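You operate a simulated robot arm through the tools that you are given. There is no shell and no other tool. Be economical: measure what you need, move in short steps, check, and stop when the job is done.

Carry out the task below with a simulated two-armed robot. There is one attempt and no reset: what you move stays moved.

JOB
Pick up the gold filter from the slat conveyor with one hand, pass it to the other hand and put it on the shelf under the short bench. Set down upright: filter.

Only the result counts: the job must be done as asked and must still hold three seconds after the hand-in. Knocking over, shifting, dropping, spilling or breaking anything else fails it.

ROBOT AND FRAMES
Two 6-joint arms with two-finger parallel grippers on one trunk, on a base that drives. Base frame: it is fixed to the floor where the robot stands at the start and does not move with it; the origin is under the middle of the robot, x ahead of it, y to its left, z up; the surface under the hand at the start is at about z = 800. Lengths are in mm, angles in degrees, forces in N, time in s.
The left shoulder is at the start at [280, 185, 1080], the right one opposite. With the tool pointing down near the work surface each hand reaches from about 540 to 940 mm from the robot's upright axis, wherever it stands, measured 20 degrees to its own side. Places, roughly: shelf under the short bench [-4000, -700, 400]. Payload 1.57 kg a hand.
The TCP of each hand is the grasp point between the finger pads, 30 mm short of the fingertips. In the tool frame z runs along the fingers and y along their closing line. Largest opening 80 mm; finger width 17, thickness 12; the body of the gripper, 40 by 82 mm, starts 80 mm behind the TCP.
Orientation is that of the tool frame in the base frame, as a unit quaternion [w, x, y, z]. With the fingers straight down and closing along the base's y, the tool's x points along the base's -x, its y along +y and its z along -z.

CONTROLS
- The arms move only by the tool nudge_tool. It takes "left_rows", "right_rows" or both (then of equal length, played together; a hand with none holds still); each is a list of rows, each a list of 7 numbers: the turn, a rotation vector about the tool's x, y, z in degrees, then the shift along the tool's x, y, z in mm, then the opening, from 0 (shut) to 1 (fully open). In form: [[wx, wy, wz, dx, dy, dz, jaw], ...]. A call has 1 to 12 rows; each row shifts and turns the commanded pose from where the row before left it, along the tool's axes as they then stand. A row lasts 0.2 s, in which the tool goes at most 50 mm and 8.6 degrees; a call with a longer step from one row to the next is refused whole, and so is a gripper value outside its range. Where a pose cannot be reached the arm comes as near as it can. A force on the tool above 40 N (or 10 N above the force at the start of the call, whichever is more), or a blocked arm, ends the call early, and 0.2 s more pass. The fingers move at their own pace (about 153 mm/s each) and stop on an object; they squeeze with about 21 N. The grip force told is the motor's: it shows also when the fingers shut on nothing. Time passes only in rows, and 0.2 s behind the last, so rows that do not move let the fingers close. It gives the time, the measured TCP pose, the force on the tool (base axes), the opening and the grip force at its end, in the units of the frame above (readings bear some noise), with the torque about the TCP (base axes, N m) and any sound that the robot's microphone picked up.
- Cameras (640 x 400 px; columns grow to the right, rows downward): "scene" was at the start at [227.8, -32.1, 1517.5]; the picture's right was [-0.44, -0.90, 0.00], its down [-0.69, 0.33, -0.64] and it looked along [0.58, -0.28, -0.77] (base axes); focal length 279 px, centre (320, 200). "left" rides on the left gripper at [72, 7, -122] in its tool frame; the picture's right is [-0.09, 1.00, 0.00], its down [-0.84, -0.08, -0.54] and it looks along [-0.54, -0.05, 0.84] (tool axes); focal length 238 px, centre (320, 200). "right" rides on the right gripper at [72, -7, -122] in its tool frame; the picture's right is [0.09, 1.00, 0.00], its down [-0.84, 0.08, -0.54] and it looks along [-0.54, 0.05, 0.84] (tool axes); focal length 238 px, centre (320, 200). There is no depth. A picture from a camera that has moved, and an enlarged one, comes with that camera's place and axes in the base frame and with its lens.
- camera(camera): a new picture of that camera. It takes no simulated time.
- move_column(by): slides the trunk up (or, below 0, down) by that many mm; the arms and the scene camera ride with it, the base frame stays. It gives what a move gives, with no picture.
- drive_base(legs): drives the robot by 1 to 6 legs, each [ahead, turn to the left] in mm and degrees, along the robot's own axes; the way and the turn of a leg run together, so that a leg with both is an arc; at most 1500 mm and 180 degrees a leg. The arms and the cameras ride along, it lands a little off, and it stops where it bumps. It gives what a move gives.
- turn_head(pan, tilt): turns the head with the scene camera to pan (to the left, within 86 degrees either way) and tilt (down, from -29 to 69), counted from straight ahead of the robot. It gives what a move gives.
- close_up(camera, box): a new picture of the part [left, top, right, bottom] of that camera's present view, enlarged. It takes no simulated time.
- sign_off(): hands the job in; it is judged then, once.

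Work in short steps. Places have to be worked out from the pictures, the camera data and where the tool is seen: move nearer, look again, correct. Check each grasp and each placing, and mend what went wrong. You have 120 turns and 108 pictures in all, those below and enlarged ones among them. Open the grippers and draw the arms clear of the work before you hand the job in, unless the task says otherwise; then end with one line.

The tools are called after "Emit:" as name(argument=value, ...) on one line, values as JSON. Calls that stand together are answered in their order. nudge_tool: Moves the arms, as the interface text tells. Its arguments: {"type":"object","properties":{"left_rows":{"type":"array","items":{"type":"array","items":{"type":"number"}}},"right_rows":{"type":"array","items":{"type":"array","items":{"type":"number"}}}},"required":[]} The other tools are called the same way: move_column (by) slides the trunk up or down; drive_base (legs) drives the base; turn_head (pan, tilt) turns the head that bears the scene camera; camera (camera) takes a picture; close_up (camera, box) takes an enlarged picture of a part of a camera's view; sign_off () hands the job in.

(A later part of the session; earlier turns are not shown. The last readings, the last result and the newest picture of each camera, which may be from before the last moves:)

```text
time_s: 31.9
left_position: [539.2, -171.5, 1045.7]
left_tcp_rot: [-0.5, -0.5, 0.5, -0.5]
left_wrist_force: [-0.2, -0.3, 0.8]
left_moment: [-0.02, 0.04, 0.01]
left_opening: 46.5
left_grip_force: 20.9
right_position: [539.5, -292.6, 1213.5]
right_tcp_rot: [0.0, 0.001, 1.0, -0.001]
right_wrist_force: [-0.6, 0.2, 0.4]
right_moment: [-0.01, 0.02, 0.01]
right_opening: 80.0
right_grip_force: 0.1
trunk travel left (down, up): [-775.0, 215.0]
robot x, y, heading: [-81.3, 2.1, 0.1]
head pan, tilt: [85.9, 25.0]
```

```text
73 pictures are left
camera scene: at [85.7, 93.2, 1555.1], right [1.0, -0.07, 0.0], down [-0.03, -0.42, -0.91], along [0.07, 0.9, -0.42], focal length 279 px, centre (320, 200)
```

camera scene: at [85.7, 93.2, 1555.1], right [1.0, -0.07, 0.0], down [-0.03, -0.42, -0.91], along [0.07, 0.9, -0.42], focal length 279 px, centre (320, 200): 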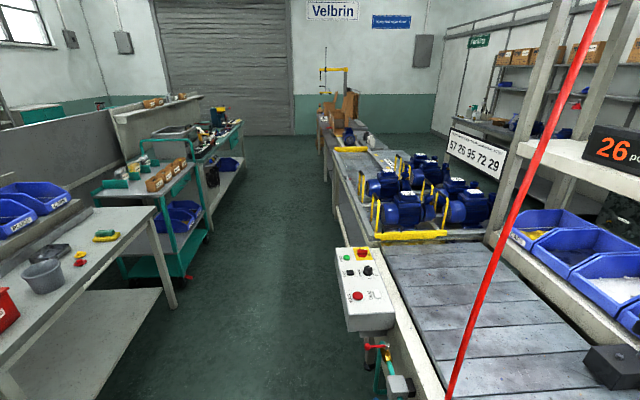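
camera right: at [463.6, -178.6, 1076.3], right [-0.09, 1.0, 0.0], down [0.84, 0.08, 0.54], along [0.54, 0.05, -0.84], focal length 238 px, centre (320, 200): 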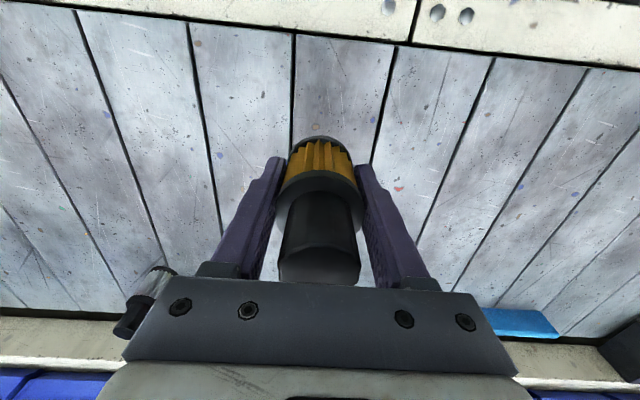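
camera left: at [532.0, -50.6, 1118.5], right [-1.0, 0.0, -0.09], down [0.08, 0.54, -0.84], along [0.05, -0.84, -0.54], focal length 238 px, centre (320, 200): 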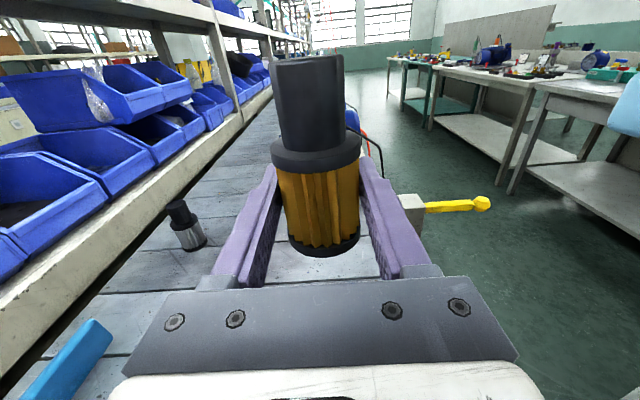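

The job shelf lies behind the bench row; I need a view behind. I raise the trunk so the hands clear everything, then back up 180 mm to the middle of the aisle.

Emit:
move_column(by=200)

Emit:
drive_base(legs=[[-170, 0]])

Emit:
turn_head(pan=-86, tilt=35)

Emit:
camera(camera="scene")

Emit:
camera(camera="left")

```text
time_s: 34.1
left_position: [539.0, -172.1, 1245.6]
left_tcp_rot: [0.5, 0.5, -0.5, 0.501]
left_wrist_force: [-1.2, 0.0, -1.7]
left_moment: [0.0, 0.02, 0.03]
left_opening: 46.3
left_grip_force: 21.6
right_position: [538.9, -292.2, 1413.5]
right_tcp_rot: [0.0, 0.001, 1.0, -0.001]
right_wrist_force: [0.7, -0.6, -0.1]
right_moment: [0.01, -0.02, 0.02]
right_opening: 79.8
right_grip_force: 0.0
trunk travel left (down, up): [-975.0, 15.0]
robot x, y, heading: [-82.0, -4.6, -0.1]
head pan, tilt: [85.9, 25.0]
```

```text
time_s: 35.6
left_position: [366.7, -171.7, 1245.7]
left_tcp_rot: [-0.5, -0.5, 0.5, -0.5]
left_wrist_force: [0.2, 0.4, -1.3]
left_moment: [0.02, -0.01, -0.01]
left_opening: 46.3
left_grip_force: 21.2
right_position: [366.5, -291.3, 1413.0]
right_tcp_rot: [0.001, -0.002, 1.0, -0.001]
right_wrist_force: [0.9, -0.8, 0.3]
right_moment: [-0.02, 0.0, 0.01]
right_opening: 80.0
right_grip_force: 0.1
trunk travel left (down, up): [-975.0, 15.0]
robot x, y, heading: [-253.8, 0.1, 0.1]
head pan, tilt: [85.9, 25.0]
```

```text
time_s: 38.2
left_position: [367.8, -171.5, 1245.4]
left_tcp_rot: [-0.5, -0.5, 0.5, -0.5]
left_wrist_force: [0.1, -0.4, -1.6]
left_moment: [-0.02, 0.01, 0.01]
left_opening: 46.4
left_grip_force: 20.8
right_position: [367.2, -291.1, 1414.5]
right_tcp_rot: [0.001, -0.001, 1.0, 0.001]
right_wrist_force: [0.2, 0.5, -0.3]
right_moment: [-0.04, 0.0, 0.03]
right_opening: 79.9
right_grip_force: 0.1
trunk travel left (down, up): [-975.0, 15.0]
robot x, y, heading: [-253.6, -1.3, 0.4]
head pan, tilt: [-85.9, 35.0]
```

```text
72 pictures are left
camera scene: at [-86.6, -86.2, 1739.3], right [-1.0, -0.07, 0.0], down [-0.04, 0.57, -0.82], along [0.06, -0.82, -0.57], focal length 279 px, centre (320, 200)
```

scene: 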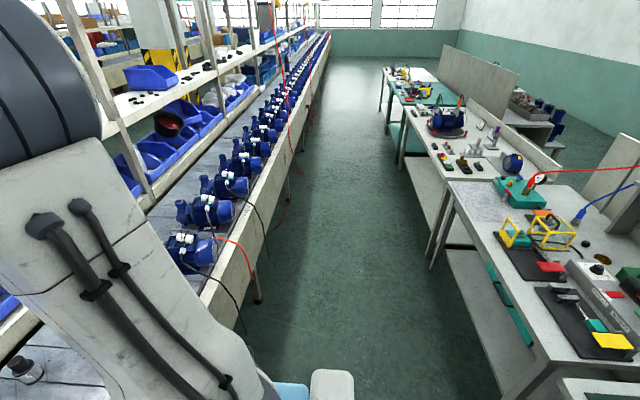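

```text
71 pictures are left
camera left: at [360.1, -49.3, 1318.6], right [-1.0, 0.0, -0.09], down [0.08, 0.54, -0.84], along [0.05, -0.84, -0.54], focal length 238 px, centre (320, 200)
```

left: 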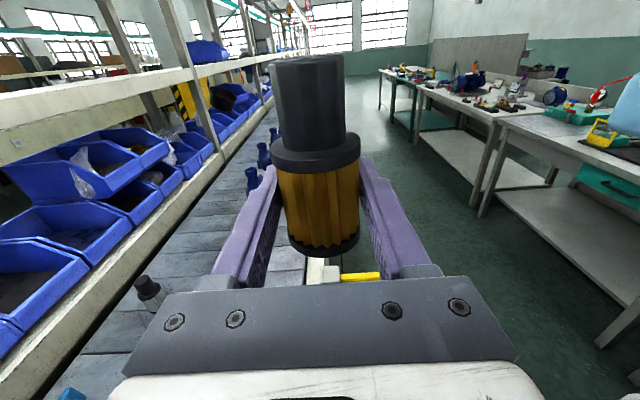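

The benches continue behind. I turn the robot right 60° in place to look further around.

Emit:
drive_base(legs=[[0, -60]])

Emit:
camera(camera="scene")

Emit:
camera(camera="left")

```text
time_s: 41.2
left_position: [-90.2, -620.6, 1246.0]
left_tcp_rot: [-0.683, -0.183, 0.683, -0.183]
left_wrist_force: [0.6, 0.3, -1.2]
left_moment: [0.01, 0.01, -0.03]
left_opening: 46.3
left_grip_force: 21.4
right_position: [-193.8, -680.9, 1413.7]
right_tcp_rot: [0.0, 0.5, 0.866, 0.0]
right_wrist_force: [0.4, 0.1, -0.8]
right_moment: [0.04, 0.01, 0.01]
right_opening: 79.8
right_grip_force: 0.0
trunk travel left (down, up): [-975.0, 15.0]
robot x, y, heading: [-249.5, -1.2, -60.3]
head pan, tilt: [-85.9, 35.0]
```

```text
70 pictures are left
camera scene: at [-246.2, -186.6, 1739.3], right [-0.56, 0.83, 0.0], down [0.48, 0.32, -0.82], along [-0.68, -0.46, -0.57], focal length 279 px, centre (320, 200)
```

scene: 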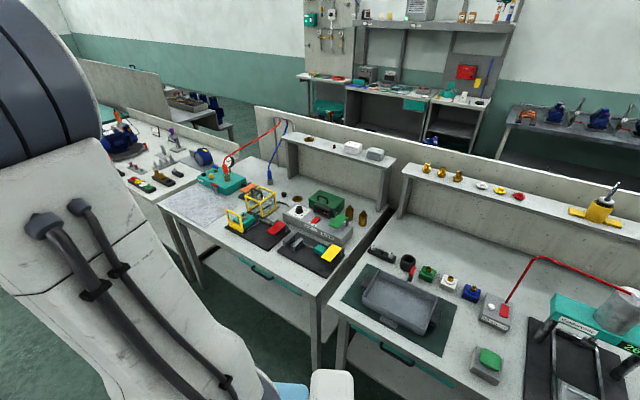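

```text
69 pictures are left
camera left: at [10.9, -554.9, 1318.6], right [-0.5, 0.86, -0.09], down [0.51, 0.2, -0.84], along [-0.7, -0.46, -0.54], focal length 238 px, centre (320, 200)
```

left: 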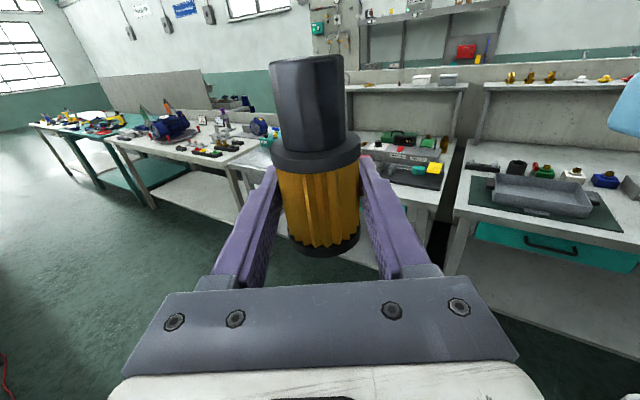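

The short bench appears to be the small white one by the far wall, past the bench row. I turn another 60° to look for a passage.

Emit:
drive_base(legs=[[0, -60]])

Emit:
turn_head(pan=-80, tilt=22)

Emit:
camera(camera="scene")

Emit:
turn_head(pan=10, tilt=20)

Emit:
camera(camera="scene")

```text
time_s: 44.3
left_position: [-702.8, -456.5, 1244.9]
left_tcp_rot: [0.685, -0.178, -0.684, -0.177]
left_wrist_force: [0.6, -1.4, -1.0]
left_moment: [-0.02, -0.02, -0.01]
left_opening: 46.5
left_grip_force: 21.1
right_position: [-808.5, -399.3, 1414.2]
right_tcp_rot: [0.001, 0.862, 0.507, 0.0]
right_wrist_force: [-0.8, 0.4, 0.4]
right_moment: [0.0, -0.02, -0.01]
right_opening: 80.1
right_grip_force: 0.1
trunk travel left (down, up): [-975.0, 15.0]
robot x, y, heading: [-251.7, -0.3, -119.3]
head pan, tilt: [-85.9, 35.0]
```

```text
time_s: 45.0
left_position: [-702.1, -457.3, 1245.9]
left_tcp_rot: [0.685, -0.178, -0.684, -0.178]
left_wrist_force: [-0.1, -0.4, -1.2]
left_moment: [0.03, -0.02, 0.02]
left_opening: 46.4
left_grip_force: 21.1
right_position: [-807.3, -397.9, 1413.5]
right_tcp_rot: [0.0, 0.862, 0.507, 0.0]
right_wrist_force: [-0.5, -0.2, -0.5]
right_moment: [0.0, -0.01, -0.01]
right_opening: 79.7
right_grip_force: 0.0
trunk travel left (down, up): [-975.0, 15.0]
robot x, y, heading: [-252.9, 3.1, -119.5]
head pan, tilt: [-80.0, 22.0]
```

```text
68 pictures are left
camera scene: at [-419.1, -107.5, 1759.9], right [0.33, 0.94, 0.0], down [0.35, -0.12, -0.93], along [-0.87, 0.31, -0.38], focal length 279 px, centre (320, 200)
```

scene: 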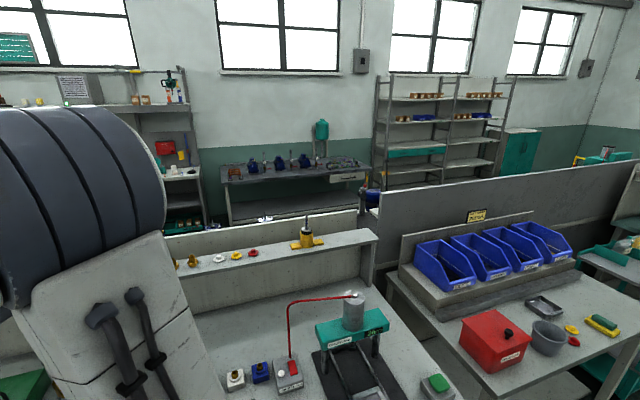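

```text
time_s: 46.7
left_position: [-702.7, -457.0, 1244.6]
left_tcp_rot: [0.685, -0.178, -0.684, -0.177]
left_wrist_force: [-0.5, -0.3, -1.5]
left_moment: [-0.03, 0.02, -0.01]
left_opening: 46.3
left_grip_force: 21.0
right_position: [-806.3, -398.2, 1412.9]
right_tcp_rot: [0.0, 0.862, 0.507, 0.0]
right_wrist_force: [0.2, 0.7, -0.7]
right_moment: [0.01, -0.03, 0.01]
right_opening: 80.2
right_grip_force: 0.1
trunk travel left (down, up): [-975.0, 15.0]
robot x, y, heading: [-251.9, -1.5, -119.2]
head pan, tilt: [10.0, 20.0]
```

```text
67 pictures are left
camera scene: at [-362.3, -226.1, 1763.2], right [-0.94, 0.33, 0.0], down [0.11, 0.32, -0.94], along [-0.31, -0.89, -0.34], focal length 279 px, centre (320, 200)
```

scene: 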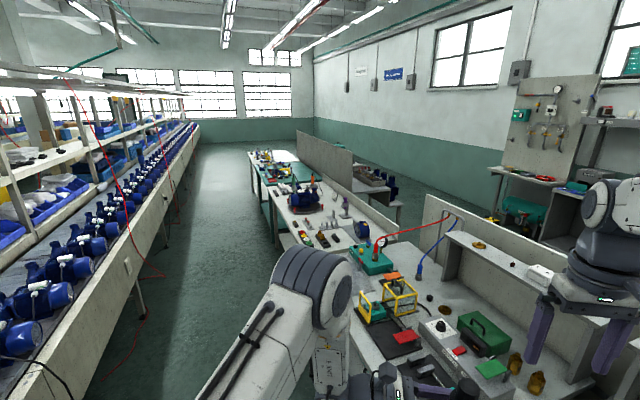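

The row seems open at its far right end. I zoom in on that end to measure it.

Emit:
close_up(camera="scene", box=[180, 110, 440, 270])

```text
2.46 times, centred on (310, 190) of scene
camera zoom: at [-362.3, -226.1, 1763.2], right [-0.94, 0.33, 0.0], down [0.11, 0.32, -0.94], along [-0.31, -0.89, -0.34], focal length 687 px, centre (345, 225)
```

zoom: 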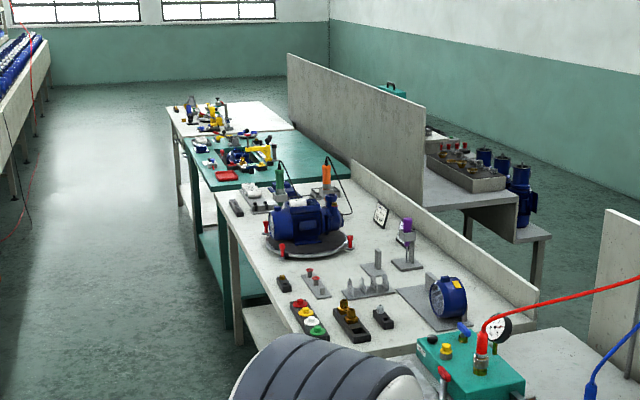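

The row ends near y≈-5500, with free floor beyond. I face down the aisle and drive 3 m, then check.

Emit:
drive_base(legs=[[0, 29.3], [1500, 0], [1500, 0]])

Emit:
camera(camera="scene")

Emit:
camera(camera="left")

```text
time_s: 62.8
left_position: [-381.4, -3673.4, 1245.9]
left_tcp_rot: [0.707, 0.01, -0.707, 0.01]
left_wrist_force: [-0.3, -0.4, -1.4]
left_moment: [-0.01, -0.02, 0.01]
left_opening: 46.5
left_grip_force: 21.1
right_position: [-499.6, -3676.4, 1415.9]
right_tcp_rot: [-0.001, 0.697, 0.717, 0.0]
right_wrist_force: [0.3, -0.4, 0.8]
right_moment: [0.01, 0.0, -0.03]
right_opening: 80.1
right_grip_force: 0.0
trunk travel left (down, up): [-975.0, 15.0]
robot x, y, heading: [-225.3, -3046.6, -88.7]
head pan, tilt: [10.0, 20.0]
```

```text
65 pictures are left
camera scene: at [-205.2, -3298.9, 1763.2], right [-0.98, -0.2, 0.0], down [-0.07, 0.34, -0.94], along [0.19, -0.92, -0.34], focal length 279 px, centre (320, 200)
```

scene: 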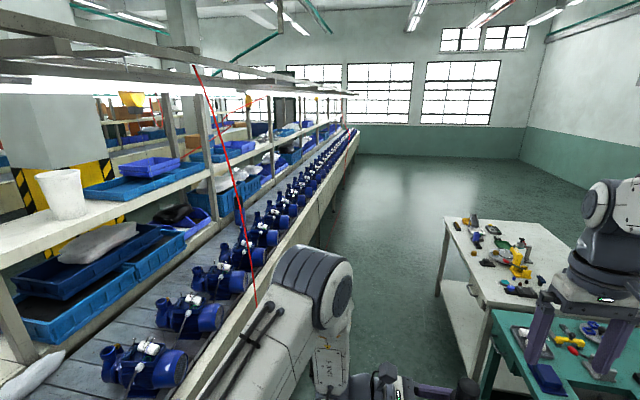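

```text
64 pictures are left
camera left: at [-259.1, -3662.3, 1318.6], right [-0.03, 1.0, -0.09], down [0.54, -0.06, -0.84], along [-0.84, -0.07, -0.54], focal length 238 px, centre (320, 200)
```

left: 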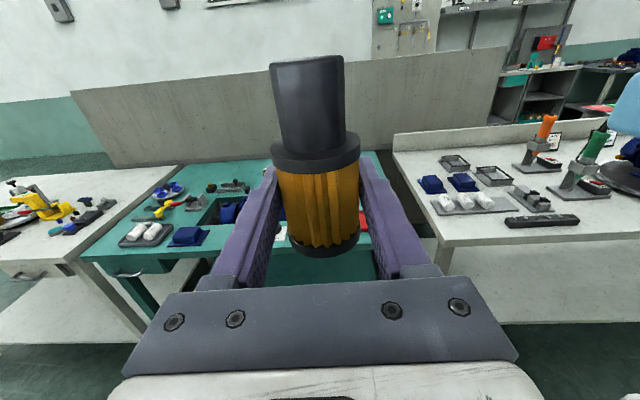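

Aisle is clear; the last bench ends near y≈-5800. I drive on to y≈-6750.

Emit:
drive_base(legs=[[1250, -1.5], [1250, 0], [1200, 0]])

Emit:
turn_head(pan=-75, tilt=22)

Emit:
camera(camera="scene")

```text
time_s: 80.7
left_position: [-281.5, -7376.7, 1245.8]
left_tcp_rot: [0.707, 0.013, -0.707, 0.014]
left_wrist_force: [0.6, 0.1, -0.8]
left_moment: [0.01, 0.0, 0.0]
left_opening: 46.5
left_grip_force: 20.7
right_position: [-400.1, -7380.7, 1413.9]
right_tcp_rot: [0.0, 0.693, 0.721, 0.001]
right_wrist_force: [-0.4, 0.3, -0.1]
right_moment: [0.01, 0.03, -0.02]
right_opening: 80.2
right_grip_force: 0.0
trunk travel left (down, up): [-975.0, 15.0]
robot x, y, heading: [-133.4, -6748.5, -87.9]
head pan, tilt: [10.0, 20.0]
```

```text
time_s: 82.3
left_position: [-281.0, -7376.9, 1246.8]
left_tcp_rot: [-0.707, -0.013, 0.707, -0.013]
left_wrist_force: [0.8, 0.9, -2.0]
left_moment: [0.04, 0.02, 0.02]
left_opening: 46.6
left_grip_force: 20.9
right_position: [-399.8, -7381.1, 1413.4]
right_tcp_rot: [0.0, 0.692, 0.722, 0.0]
right_wrist_force: [-0.1, 0.0, -0.4]
right_moment: [0.0, 0.0, 0.01]
right_opening: 79.9
right_grip_force: 0.1
trunk travel left (down, up): [-975.0, 15.0]
robot x, y, heading: [-130.0, -6748.6, -87.9]
head pan, tilt: [-75.0, 22.0]
```

```text
63 pictures are left
camera scene: at [-216.9, -6937.3, 1759.9], right [-0.29, 0.96, 0.0], down [0.36, 0.11, -0.93], along [-0.89, -0.27, -0.37], focal length 279 px, centre (320, 200)
```

scene: 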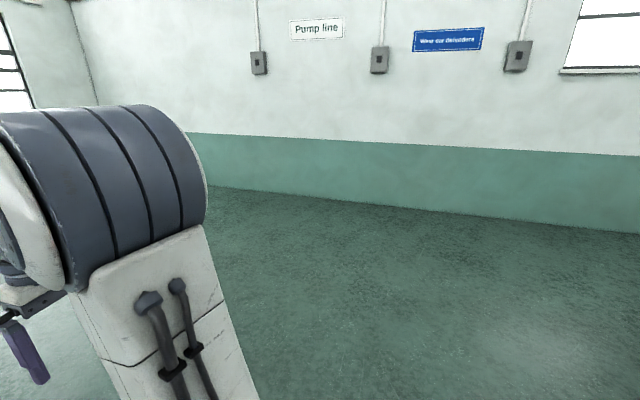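

Open floor ahead. I turn to face -x and drive to x≈-3200, then look right along the wall lane.

Emit:
drive_base(legs=[[0, -92], [1500, 0], [1500, 0]])

Emit:
camera(camera="scene")

```text
time_s: 100.7
left_position: [-3778.1, -6623.3, 1246.9]
left_tcp_rot: [-0.5, 0.5, 0.5, 0.5]
left_wrist_force: [-0.4, 0.4, -1.8]
left_moment: [0.01, -0.05, 0.03]
left_opening: 46.3
left_grip_force: 21.1
right_position: [-3778.5, -6502.8, 1412.7]
right_tcp_rot: [0.0, 1.0, 0.0, 0.0]
right_wrist_force: [0.2, 0.4, 0.0]
right_moment: [-0.01, -0.01, 0.0]
right_opening: 79.7
right_grip_force: 0.0
trunk travel left (down, up): [-975.0, 15.0]
robot x, y, heading: [-3157.8, -6793.6, 180.0]
head pan, tilt: [-75.0, 22.0]
```

```text
62 pictures are left
camera scene: at [-3344.2, -6702.9, 1759.9], right [0.97, 0.26, 0.0], down [0.1, -0.36, -0.93], along [-0.24, 0.9, -0.37], focal length 279 px, centre (320, 200)
```

scene: 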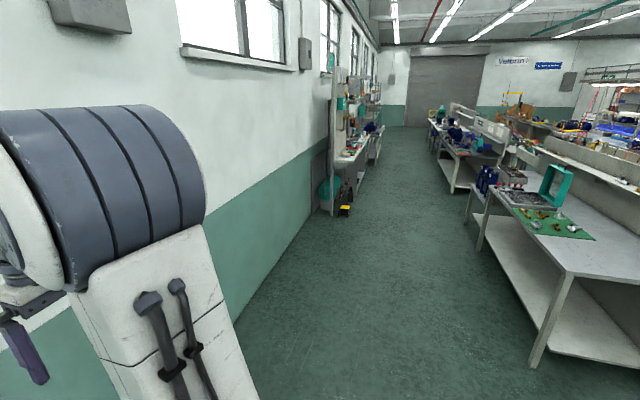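

The lane between wall benches and the row is wide and clear. I turn to +y and drive 4.2 m up it.

Emit:
drive_base(legs=[[0, -90], [1400, 0], [1400, 0], [1400, 0]])

Emit:
turn_head(pan=30, tilt=25)

Emit:
camera(camera="scene")

```text
time_s: 124.8
left_position: [-2925.3, -1956.5, 1245.1]
left_tcp_rot: [0.013, 0.707, -0.013, 0.707]
left_wrist_force: [-0.2, 0.3, -0.7]
left_moment: [-0.02, 0.01, -0.02]
left_opening: 46.6
left_grip_force: 20.7
right_position: [-2806.1, -1960.8, 1413.9]
right_tcp_rot: [-0.001, -0.694, 0.72, 0.0]
right_wrist_force: [-0.8, 0.2, 0.7]
right_moment: [0.01, 0.01, -0.05]
right_opening: 80.1
right_grip_force: 0.1
trunk travel left (down, up): [-975.0, 15.0]
robot x, y, heading: [-3120.1, -2563.3, 87.4]
head pan, tilt: [-75.0, 22.0]
```

```text
time_s: 126.6
left_position: [-2924.5, -1956.4, 1245.6]
left_tcp_rot: [0.012, 0.707, -0.012, 0.707]
left_wrist_force: [-0.2, 0.3, -1.4]
left_moment: [0.0, 0.02, -0.01]
left_opening: 46.5
left_grip_force: 20.1
right_position: [-2805.1, -1960.8, 1413.8]
right_tcp_rot: [0.001, -0.695, 0.719, 0.0]
right_wrist_force: [0.1, -0.8, -0.4]
right_moment: [0.02, 0.01, -0.03]
right_opening: 80.1
right_grip_force: 0.2
trunk travel left (down, up): [-975.0, 15.0]
robot x, y, heading: [-3119.7, -2568.3, 87.9]
head pan, tilt: [30.0, 25.0]
```

```text
61 pictures are left
camera scene: at [-3157.7, -2325.3, 1755.1], right [0.88, 0.47, 0.0], down [0.2, -0.37, -0.91], along [-0.42, 0.8, -0.42], focal length 279 px, centre (320, 200)
```

scene: 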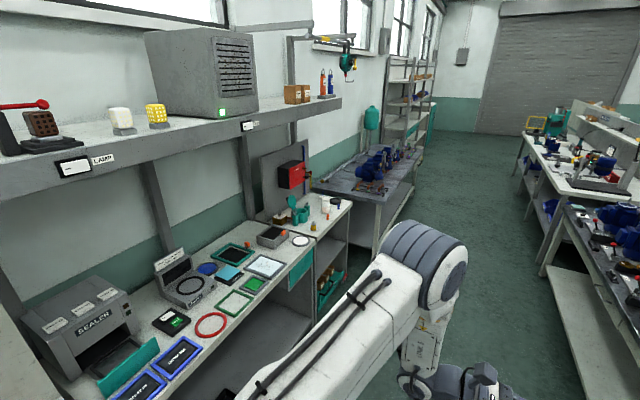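

The short bench is the narrow one with open shelves beyond the wall bench. I drive 1.4 m closer and look at it sideways.

Emit:
drive_base(legs=[[1450, 2.2]])

Emit:
turn_head(pan=60, tilt=42)

Emit:
camera(camera="scene")

```text
time_s: 133.8
left_position: [-2901.4, -497.8, 1244.9]
left_tcp_rot: [0.005, 0.707, -0.004, 0.707]
left_wrist_force: [0.4, 0.2, -2.0]
left_moment: [0.02, 0.01, -0.01]
left_opening: 46.5
left_grip_force: 21.2
right_position: [-2782.2, -500.3, 1414.7]
right_tcp_rot: [0.0, -0.703, 0.711, 0.001]
right_wrist_force: [-0.3, 0.4, 1.0]
right_moment: [0.0, -0.03, 0.01]
right_opening: 79.9
right_grip_force: 0.0
trunk travel left (down, up): [-975.0, 15.0]
robot x, y, heading: [-3081.3, -1113.5, 89.1]
head pan, tilt: [30.0, 25.0]
```

```text
time_s: 134.8
left_position: [-2902.5, -499.0, 1244.7]
left_tcp_rot: [0.005, 0.707, -0.005, 0.707]
left_wrist_force: [0.1, -0.6, -1.1]
left_moment: [-0.01, 0.01, 0.0]
left_opening: 46.4
left_grip_force: 20.8
right_position: [-2782.2, -500.4, 1413.5]
right_tcp_rot: [0.0, -0.702, 0.712, 0.0]
right_wrist_force: [0.4, -0.1, 0.2]
right_moment: [0.02, 0.0, -0.02]
right_opening: 80.1
right_grip_force: 0.0
trunk travel left (down, up): [-975.0, 15.0]
robot x, y, heading: [-3083.3, -1114.8, 89.2]
head pan, tilt: [60.0, 42.0]
```

```text
60 pictures are left
camera scene: at [-3152.0, -911.4, 1728.9], right [0.51, 0.86, 0.0], down [0.57, -0.34, -0.74], along [-0.64, 0.38, -0.67], focal length 279 px, centre (320, 200)
```

scene: 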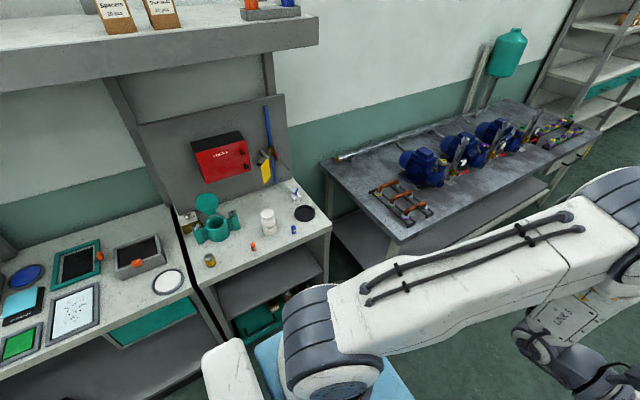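

The short bench spans about y -970…-450, front near x≈-3800, with a shelf beneath. I drive up so the left hand will face it, turn to face it, and look.

Emit:
drive_base(legs=[[580, 0], [0, 90.5]])

Emit:
turn_head(pan=10, tilt=55)

Emit:
camera(camera="scene")

```text
time_s: 141.9
left_position: [-3698.7, -398.5, 1245.3]
left_tcp_rot: [0.51, -0.49, -0.51, -0.49]
left_wrist_force: [0.9, 0.4, -1.2]
left_moment: [0.05, 0.01, 0.03]
left_opening: 46.5
left_grip_force: 21.1
right_position: [-3704.0, -278.0, 1414.1]
right_tcp_rot: [0.0, 1.0, 0.02, 0.0]
right_wrist_force: [-0.4, -0.1, 0.0]
right_moment: [0.0, 0.01, 0.0]
right_opening: 79.9
right_grip_force: 0.1
trunk travel left (down, up): [-975.0, 15.0]
robot x, y, heading: [-3072.2, -545.2, -177.9]
head pan, tilt: [60.0, 42.0]
```

```text
time_s: 143.1
left_position: [-3699.2, -396.9, 1246.4]
left_tcp_rot: [-0.509, 0.491, 0.51, 0.491]
left_wrist_force: [-0.2, 1.0, -1.3]
left_moment: [0.0, 0.03, -0.01]
left_opening: 46.4
left_grip_force: 21.1
right_position: [-3703.5, -277.6, 1414.1]
right_tcp_rot: [0.001, 1.0, 0.02, 0.0]
right_wrist_force: [-0.7, -0.6, 0.0]
right_moment: [0.05, 0.0, 0.0]
right_opening: 80.0
right_grip_force: 0.0
trunk travel left (down, up): [-975.0, 15.0]
robot x, y, heading: [-3072.3, -547.5, -177.7]
head pan, tilt: [10.0, 55.0]
```

```text
59 pictures are left
camera scene: at [-3306.3, -564.6, 1711.1], right [-0.21, 0.98, 0.0], down [0.8, 0.17, -0.57], along [-0.56, -0.12, -0.82], focal length 279 px, centre (320, 200)
```

scene: 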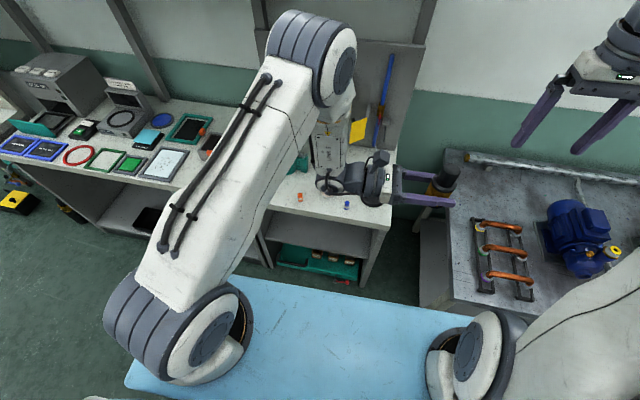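

Now I shift the left hand to its own side (lateral +130) so I can then swing it to point straight ahead.

Emit:
nudge_tool(left_rows=[[0, 0, 0, 0, 0, -20, 0], [0, 0, 0, 0, 0, -40, 0], [0, 0, 0, 0, 0, -45, 0], [0, 0, 0, 0, 0, -45, 0], [0, 0, 0, 0, 0, -45, 0], [0, 0, 0, 0, 0, -45, 0], [0, 0, 0, 0, 0, -25, 0], [0, 0, 0, 0, 0, -10, 0], [0, 0, 0, 0, 0, 0, 0]])

Emit:
nudge_tool(left_rows=[[8.18, 0, 0, 0, 0, 0, 0], [8.18, 0, 0, 0, 0, 0, 0], [8.18, 0, 0, 0, 0, 0, 0], [8.18, 0, 0, 0, 0, 0, 0], [8.18, 0, 0, 0, 0, 0, 0], [8.18, 0, 0, 0, 0, 0, 0], [8.18, 0, 0, 0, 0, 0, 0], [8.18, 0, 0, 0, 0, 0, 0], [8.18, 0, 0, 0, 0, 0, 0], [8.18, 0, 0, 0, 0, 0, 0], [8.2, 0, 0, 0, 0, 0, 0], [0, 0, 0, 0, 0, 0, 0]])

Emit:
camera(camera="left")

Emit:
camera(camera="scene")

```text
time_s: 145.1
left_position: [-3689.0, -671.7, 1244.4]
left_tcp_rot: [0.509, -0.491, -0.509, -0.491]
left_wrist_force: [-0.2, -0.2, -1.5]
left_moment: [-0.03, -0.02, 0.02]
left_opening: 46.2
left_grip_force: 21.4
right_position: [-3704.4, -278.1, 1413.6]
right_tcp_rot: [-0.001, 1.0, 0.02, 0.0]
right_wrist_force: [-1.5, 0.7, 0.2]
right_moment: [0.0, 0.0, 0.03]
right_opening: 80.3
right_grip_force: 0.1
trunk travel left (down, up): [-975.0, 15.0]
robot x, y, heading: [-3072.9, -543.4, -177.8]
head pan, tilt: [10.0, 55.0]
```

```text
time_s: 147.7
left_position: [-3772.1, -799.8, 1229.8]
left_tcp_rot: [-0.706, -0.007, 0.708, -0.007]
left_wrist_force: [-0.3, -0.9, -1.4]
left_moment: [0.02, -0.01, 0.01]
left_opening: 46.4
left_grip_force: 21.3
left hand out of reach, approached as far as the arm can: row 6, 7, 8, 9, 10, 11
right_position: [-3703.5, -278.1, 1413.9]
right_tcp_rot: [-0.001, 1.0, 0.019, -0.001]
right_wrist_force: [-0.2, -1.5, 0.8]
right_moment: [0.01, -0.01, 0.05]
right_opening: 80.1
right_grip_force: 0.1
trunk travel left (down, up): [-975.0, 15.0]
robot x, y, heading: [-3075.5, -541.9, -178.1]
head pan, tilt: [10.0, 55.0]
```

```text
58 pictures are left
camera left: at [-3651.4, -791.5, 1302.7], right [-0.02, 1.0, -0.09], down [0.55, -0.07, -0.83], along [-0.84, -0.07, -0.54], focal length 238 px, centre (320, 200)
```

left: 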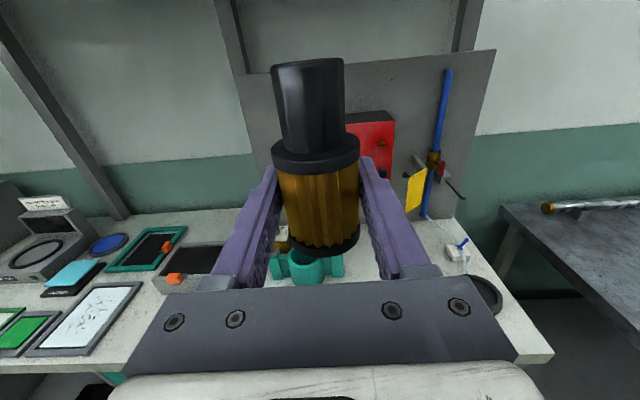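

```text
57 pictures are left
camera scene: at [-3306.3, -564.8, 1711.1], right [-0.21, 0.98, 0.0], down [0.8, 0.17, -0.57], along [-0.56, -0.12, -0.82], focal length 279 px, centre (320, 200)
```

scene: 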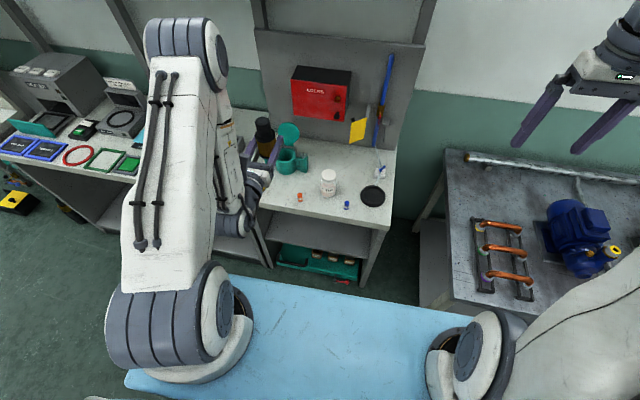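

The hand points ahead, but it is at the reach edge. I back off 400 mm to be clear of the bench, then lower the trunk to look under it.

Emit:
drive_base(legs=[[-400, 0]])

Emit:
nudge_tool(left_rows=[[0, 0, 0, 0, 0, 35, 0], [0, 0, 0, 0, 0, 45, 0], [0, 0, 0, 0, 0, 45, 0], [0, 0, 0, 0, 0, 45, 0], [0, 0, 0, -40, 0, 0, 0], [0, 0, 0, -40, 0, 0, 0], [0, 0, 0, 0, 0, 0, 0]])

Emit:
move_column(by=-650)

Emit:
turn_head(pan=15, tilt=30)

Emit:
camera(camera="scene")

Emit:
camera(camera="left")

```text
time_s: 150.2
left_position: [-3372.4, -784.3, 1229.8]
left_tcp_rot: [-0.706, -0.005, 0.708, -0.005]
left_wrist_force: [-0.1, -0.6, -1.2]
left_moment: [-0.01, 0.02, -0.03]
left_opening: 46.5
left_grip_force: 21.2
right_position: [-3302.3, -262.8, 1412.8]
right_tcp_rot: [0.0, 1.0, 0.017, 0.0]
right_wrist_force: [0.0, -0.1, 1.4]
right_moment: [0.03, 0.02, 0.03]
right_opening: 79.8
right_grip_force: 0.1
trunk travel left (down, up): [-975.0, 15.0]
robot x, y, heading: [-2670.3, -529.3, -178.1]
head pan, tilt: [10.0, 55.0]
```

```text
time_s: 151.8
left_position: [-3528.8, -833.9, 1148.5]
left_tcp_rot: [-0.706, -0.003, 0.708, -0.003]
left_wrist_force: [0.1, -0.1, -1.9]
left_moment: [0.03, 0.05, 0.01]
left_opening: 46.4
left_grip_force: 21.0
left hand out of reach, approached as far as the arm can: row 1, 2, 3, 4
right_position: [-3302.1, -261.4, 1413.8]
right_tcp_rot: [0.0, 1.0, 0.017, 0.0]
right_wrist_force: [-1.3, 0.4, 0.7]
right_moment: [-0.01, 0.01, 0.01]
right_opening: 79.9
right_grip_force: 0.0
trunk travel left (down, up): [-975.0, 15.0]
robot x, y, heading: [-2675.0, -533.1, -178.1]
head pan, tilt: [10.0, 55.0]
```

```text
refused: -650 is not a number from -400 to 400
```

```text
time_s: 152.7
left_position: [-3528.4, -833.0, 1148.0]
left_tcp_rot: [-0.706, -0.003, 0.709, -0.003]
left_wrist_force: [0.2, -0.3, -1.4]
left_moment: [0.0, 0.01, 0.02]
left_opening: 46.1
left_grip_force: 20.8
right_position: [-3303.2, -261.4, 1412.4]
right_tcp_rot: [0.0, 1.0, 0.018, 0.0]
right_wrist_force: [-0.7, -0.3, 0.6]
right_moment: [0.02, 0.0, -0.01]
right_opening: 80.2
right_grip_force: 0.2
trunk travel left (down, up): [-975.0, 15.0]
robot x, y, heading: [-2673.8, -533.2, -178.0]
head pan, tilt: [15.0, 30.0]
```

```text
56 pictures are left
camera scene: at [-2921.9, -561.3, 1747.0], right [-0.29, 0.96, 0.0], down [0.48, 0.15, -0.87], along [-0.83, -0.25, -0.5], focal length 279 px, centre (320, 200)
```

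scene: 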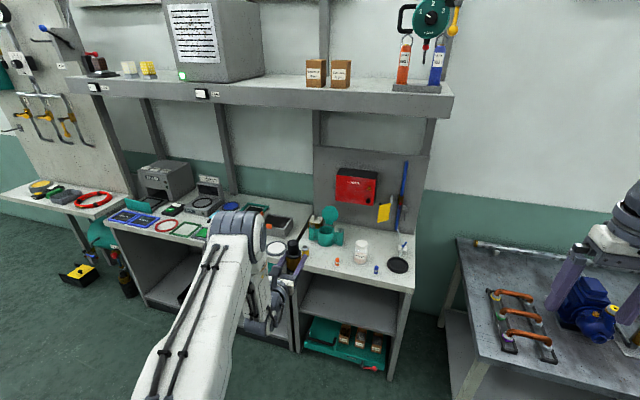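

```text
55 pictures are left
camera left: at [-3407.4, -825.5, 1222.0], right [-0.01, 1.0, -0.09], down [0.55, -0.07, -0.83], along [-0.84, -0.06, -0.54], focal length 238 px, centre (320, 200)
```

left: 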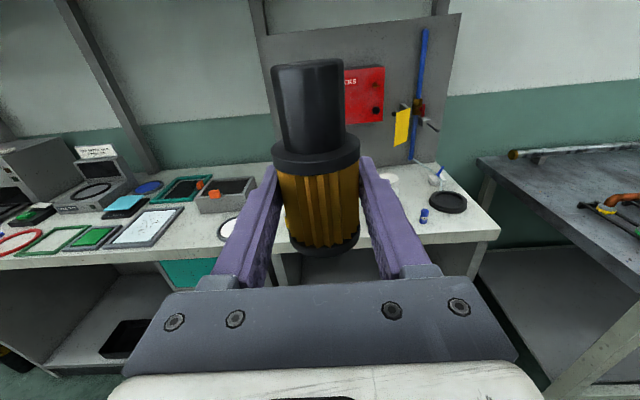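

The short bench has one empty shelf below its top and a lower crate. I lower the trunk to view it level.

Emit:
move_column(by=-400)

Emit:
move_column(by=-200)

Emit:
camera(camera="scene")

Emit:
camera(camera="left")

```text
time_s: 156.5
left_position: [-3528.4, -834.2, 749.2]
left_tcp_rot: [-0.706, -0.003, 0.709, -0.003]
left_wrist_force: [-0.4, 0.4, -1.1]
left_moment: [-0.02, 0.01, 0.01]
left_opening: 46.3
left_grip_force: 21.5
right_position: [-3302.5, -262.1, 1013.7]
right_tcp_rot: [0.0, 1.0, 0.017, 0.0]
right_wrist_force: [-0.3, 0.6, -0.2]
right_moment: [-0.01, -0.01, -0.02]
right_opening: 80.1
right_grip_force: 0.0
trunk travel left (down, up): [-575.0, 415.0]
robot x, y, heading: [-2670.7, -532.1, -178.3]
head pan, tilt: [15.0, 30.0]
```

```text
time_s: 158.7
left_position: [-3529.4, -832.7, 548.0]
left_tcp_rot: [-0.706, -0.002, 0.708, -0.002]
left_wrist_force: [-0.5, 0.7, -1.2]
left_moment: [0.02, 0.0, 0.0]
left_opening: 46.4
left_grip_force: 20.8
right_position: [-3302.1, -262.3, 814.6]
right_tcp_rot: [0.0, 1.0, 0.018, 0.0]
right_wrist_force: [0.2, 0.4, -0.5]
right_moment: [0.03, 0.0, 0.02]
right_opening: 80.2
right_grip_force: 0.1
trunk travel left (down, up): [-375.0, 615.0]
robot x, y, heading: [-2677.8, -531.3, -178.1]
head pan, tilt: [15.0, 30.0]
```

```text
54 pictures are left
camera scene: at [-2921.9, -561.3, 1147.2], right [-0.29, 0.96, 0.0], down [0.48, 0.15, -0.87], along [-0.83, -0.25, -0.5], focal length 279 px, centre (320, 200)
```

scene: 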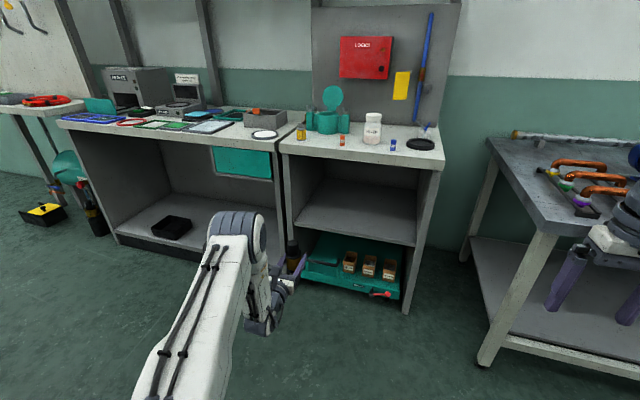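

```text
53 pictures are left
camera left: at [-3407.4, -825.5, 622.0], right [-0.01, 1.0, -0.09], down [0.55, -0.07, -0.83], along [-0.84, -0.06, -0.54], focal length 238 px, centre (320, 200)
```

left: 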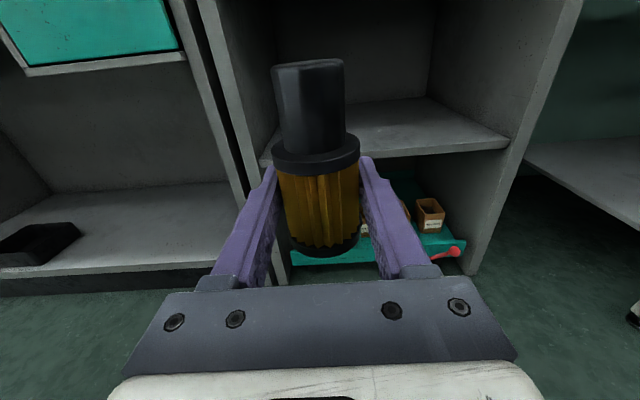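

The empty shelf top is at z≈403, front edge x≈-3900, y from about -950 to -445, opening up to z≈735. I extend the hand forward/inward so the elbow stays back, and square up the heading.

Emit:
nudge_tool(left_rows=[[0, 0, 0, 0, 12, 12, 0], [0, 0, 0, 0, 22, 22, 0], [0, 0, 0, 0, 22, 22, 0], [0, 0, 0, 0, 22, 22, 0], [0, 0, 0, 0, 14, 16, 0], [0, 0, 0, 0, 0, 0, 0]])

Emit:
drive_base(legs=[[0, -1.9]])

Emit:
camera(camera="left")

Emit:
camera(camera="scene")

```text
time_s: 160.1
left_position: [-3607.5, -836.7, 547.5]
left_tcp_rot: [-0.705, 0.004, 0.709, 0.004]
left_wrist_force: [-0.5, -0.1, -1.6]
left_moment: [0.01, -0.02, -0.02]
left_opening: 46.7
left_grip_force: 21.1
left hand out of reach, approached as far as the arm can: row 1, 2, 3, 4, 5
right_position: [-3302.3, -261.4, 812.4]
right_tcp_rot: [0.0, 1.0, 0.017, 0.001]
right_wrist_force: [0.2, -0.5, -0.4]
right_moment: [0.04, 0.02, -0.01]
right_opening: 79.8
right_grip_force: 0.1
trunk travel left (down, up): [-375.0, 615.0]
robot x, y, heading: [-2674.0, -532.3, -178.1]
head pan, tilt: [15.0, 30.0]
```

```text
time_s: 160.9
left_position: [-3616.8, -805.8, 548.0]
left_tcp_rot: [-0.705, 0.016, 0.709, 0.016]
left_wrist_force: [0.2, -0.3, -1.7]
left_moment: [-0.04, 0.01, -0.02]
left_opening: 46.1
left_grip_force: 20.9
right_position: [-3292.6, -240.4, 812.9]
right_tcp_rot: [-0.001, 1.0, 0.001, 0.0]
right_wrist_force: [0.1, 0.6, 0.1]
right_moment: [-0.02, 0.0, 0.03]
right_opening: 80.1
right_grip_force: 0.1
trunk travel left (down, up): [-375.0, 615.0]
robot x, y, heading: [-2672.0, -530.8, 179.9]
head pan, tilt: [15.0, 30.0]
```

```text
52 pictures are left
camera left: at [-3495.6, -804.8, 621.5], right [0.04, 0.99, -0.09], down [0.54, -0.1, -0.83], along [-0.84, -0.01, -0.54], focal length 238 px, centre (320, 200)
```

left: 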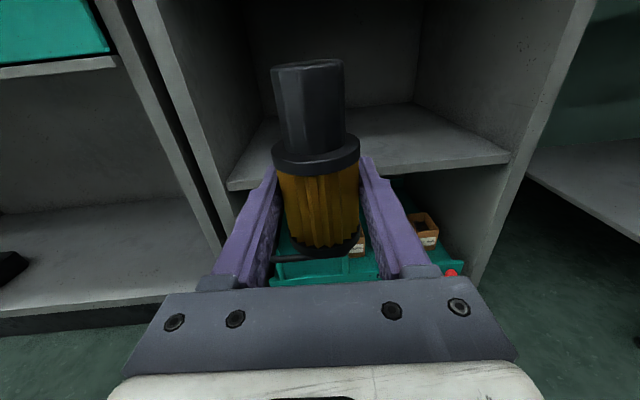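

```text
51 pictures are left
camera scene: at [-2922.8, -553.1, 1147.1], right [-0.26, 0.97, 0.0], down [0.48, 0.13, -0.87], along [-0.84, -0.22, -0.5], focal length 279 px, centre (320, 200)
```

scene: 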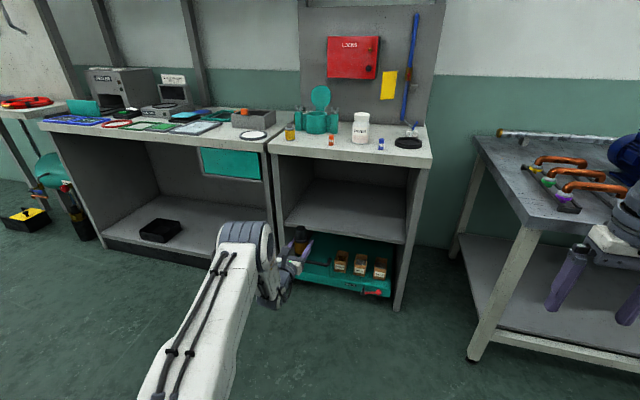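

The lateral position can stay: y≈-806 is well inside the shelf (-950…-445). I raise the right hand clear of the neighbouring bench and lower the trunk so the filter's base (31 mm under the TCP) will pass just above the shelf.

Emit:
nudge_tool(right_rows=[[0, 0, 0, 0, 15, -30, 1], [0, 0, 0, 0, 20, -35, 1], [0, 0, 0, 0, 20, -35, 1], [0, 0, 0, 0, 20, -35, 1], [0, 0, 0, 0, 20, -35, 1], [0, 0, 0, 0, 0, 0, 1]])

Emit:
move_column(by=-70)

Emit:
drive_base(legs=[[180, 0]])

Emit:
camera(camera="left")

Emit:
camera(camera="scene")

```text
time_s: 162.3
left_position: [-3616.9, -805.7, 547.5]
left_tcp_rot: [-0.705, 0.016, 0.708, 0.016]
left_wrist_force: [-0.3, -0.4, -1.3]
left_moment: [0.02, -0.01, 0.01]
left_opening: 46.1
left_grip_force: 21.2
right_position: [-3291.7, -337.8, 985.6]
right_tcp_rot: [0.0, 1.0, 0.001, 0.0]
right_wrist_force: [-0.3, 0.7, 0.8]
right_moment: [-0.06, 0.02, 0.0]
right_opening: 80.0
right_grip_force: 0.0
trunk travel left (down, up): [-375.0, 615.0]
robot x, y, heading: [-2674.2, -532.3, 180.2]
head pan, tilt: [15.0, 30.0]
```

```text
time_s: 163.3
left_position: [-3616.2, -806.4, 479.0]
left_tcp_rot: [-0.705, 0.016, 0.708, 0.016]
left_wrist_force: [0.3, 0.1, -0.8]
left_moment: [0.02, -0.01, -0.03]
left_opening: 46.3
left_grip_force: 21.2
right_position: [-3291.4, -336.3, 914.3]
right_tcp_rot: [0.0, 1.0, -0.001, 0.0]
right_wrist_force: [-0.2, 0.2, -0.4]
right_moment: [0.04, 0.0, 0.02]
right_opening: 80.2
right_grip_force: 0.2
trunk travel left (down, up): [-305.0, 685.0]
robot x, y, heading: [-2671.6, -529.8, 179.9]
head pan, tilt: [15.0, 30.0]
```

```text
time_s: 164.9
left_position: [-3797.8, -807.1, 477.0]
left_tcp_rot: [-0.705, 0.015, 0.709, 0.015]
left_wrist_force: [1.6, 0.1, -0.5]
left_moment: [-0.04, 0.02, 0.0]
left_opening: 46.4
left_grip_force: 21.0
right_position: [-3473.7, -337.8, 915.7]
right_tcp_rot: [0.001, 1.0, 0.002, 0.0]
right_wrist_force: [0.4, 0.0, 0.8]
right_moment: [-0.04, -0.01, 0.0]
right_opening: 79.8
right_grip_force: 0.2
trunk travel left (down, up): [-305.0, 685.0]
robot x, y, heading: [-2853.8, -529.4, -180.0]
head pan, tilt: [15.0, 30.0]
```

```text
50 pictures are left
camera left: at [-3676.6, -805.9, 551.4], right [0.04, 0.99, -0.09], down [0.54, -0.1, -0.83], along [-0.84, -0.01, -0.54], focal length 238 px, centre (320, 200)
```

left: 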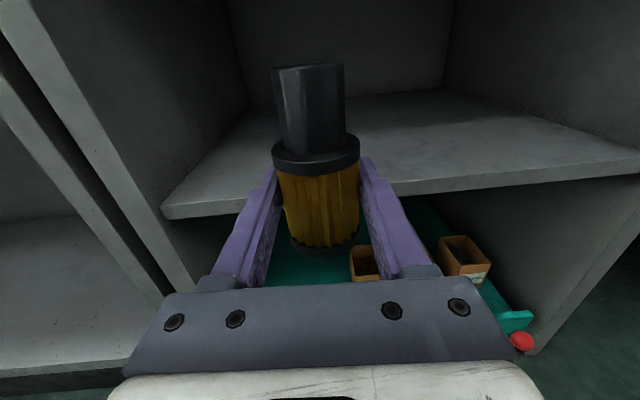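

```text
49 pictures are left
camera scene: at [-3104.2, -553.4, 1077.1], right [-0.26, 0.97, 0.0], down [0.48, 0.13, -0.87], along [-0.84, -0.22, -0.5], focal length 279 px, centre (320, 200)
```

scene: 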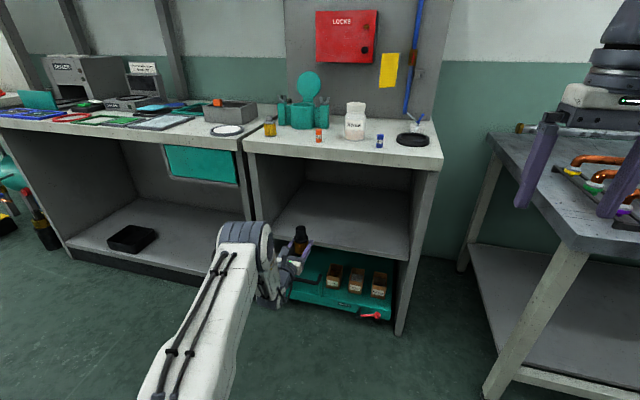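

I zoom in on the shelf's front edge to fix its height and depth more exactly.

Emit:
close_up(camera="scene", box=[230, 110, 460, 350])

Emit:
close_up(camera="left", box=[140, 60, 640, 260])

```text
1.67 times, centred on (345, 230) of scene
camera zoom: at [-3104.2, -553.4, 1077.1], right [-0.26, 0.97, 0.0], down [0.48, 0.13, -0.87], along [-0.84, -0.22, -0.5], focal length 465 px, centre (278, 150)
```

zoom: 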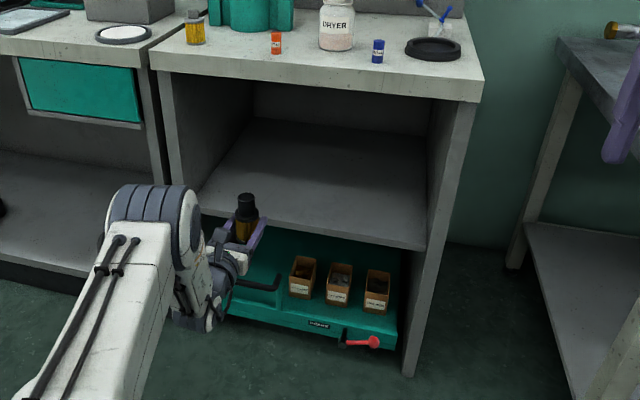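

```text
1.28 times, centred on (390, 160) of left
camera zoom: at [-3676.6, -805.9, 551.4], right [0.04, 0.99, -0.09], down [0.54, -0.1, -0.83], along [-0.84, -0.01, -0.54], focal length 305 px, centre (230, 251)
```

zoom: 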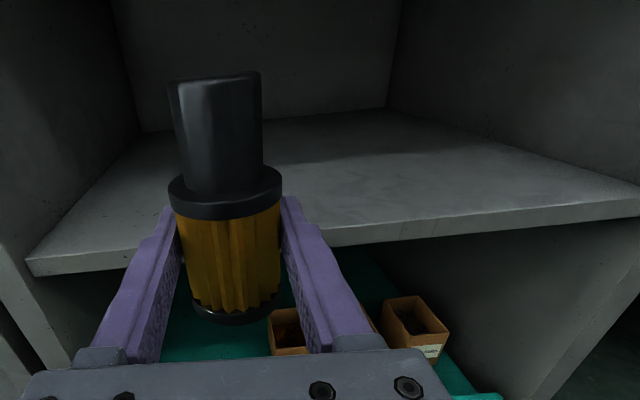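

Shelf top estimated z≈395–415; the filter's base is at ~446, so it clears. I drive 205 mm ahead to put the filter about 80–100 mm inside the edge.

Emit:
drive_base(legs=[[205, 0]])

Emit:
camera(camera="left")

Emit:
camera(camera="scene")

```text
time_s: 166.5
left_position: [-4003.4, -810.5, 478.1]
left_tcp_rot: [-0.705, 0.015, 0.709, 0.015]
left_wrist_force: [-0.1, -0.2, -2.2]
left_moment: [0.02, 0.01, -0.01]
left_opening: 46.4
left_grip_force: 20.8
right_position: [-3678.8, -340.7, 915.2]
right_tcp_rot: [0.0, 1.0, 0.004, 0.001]
right_wrist_force: [-0.2, 0.0, 0.0]
right_moment: [-0.01, 0.02, -0.01]
right_opening: 79.8
right_grip_force: 0.1
trunk travel left (down, up): [-305.0, 685.0]
robot x, y, heading: [-3061.6, -532.3, -179.8]
head pan, tilt: [15.0, 30.0]
```

```text
46 pictures are left
camera left: at [-3881.0, -808.9, 551.3], right [0.04, 0.99, -0.09], down [0.54, -0.1, -0.83], along [-0.84, -0.02, -0.54], focal length 238 px, centre (320, 200)
```

left: 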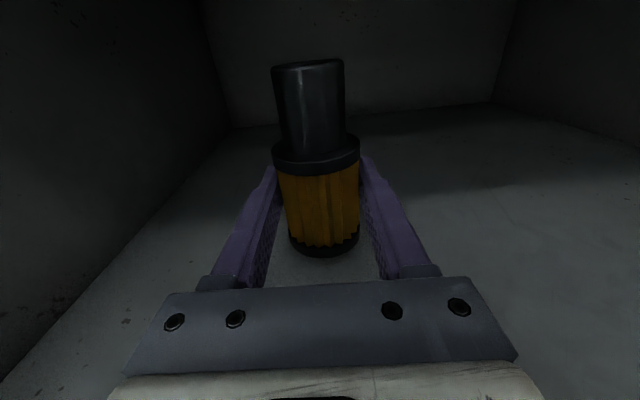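

```text
45 pictures are left
camera scene: at [-3309.4, -554.6, 1077.1], right [-0.26, 0.96, 0.0], down [0.48, 0.13, -0.87], along [-0.84, -0.23, -0.5], focal length 279 px, centre (320, 200)
```

scene: 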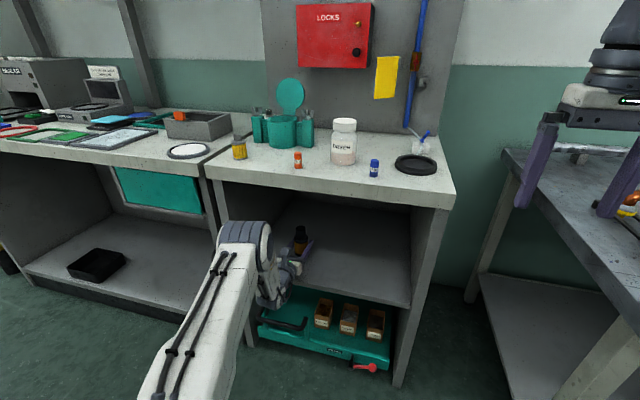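

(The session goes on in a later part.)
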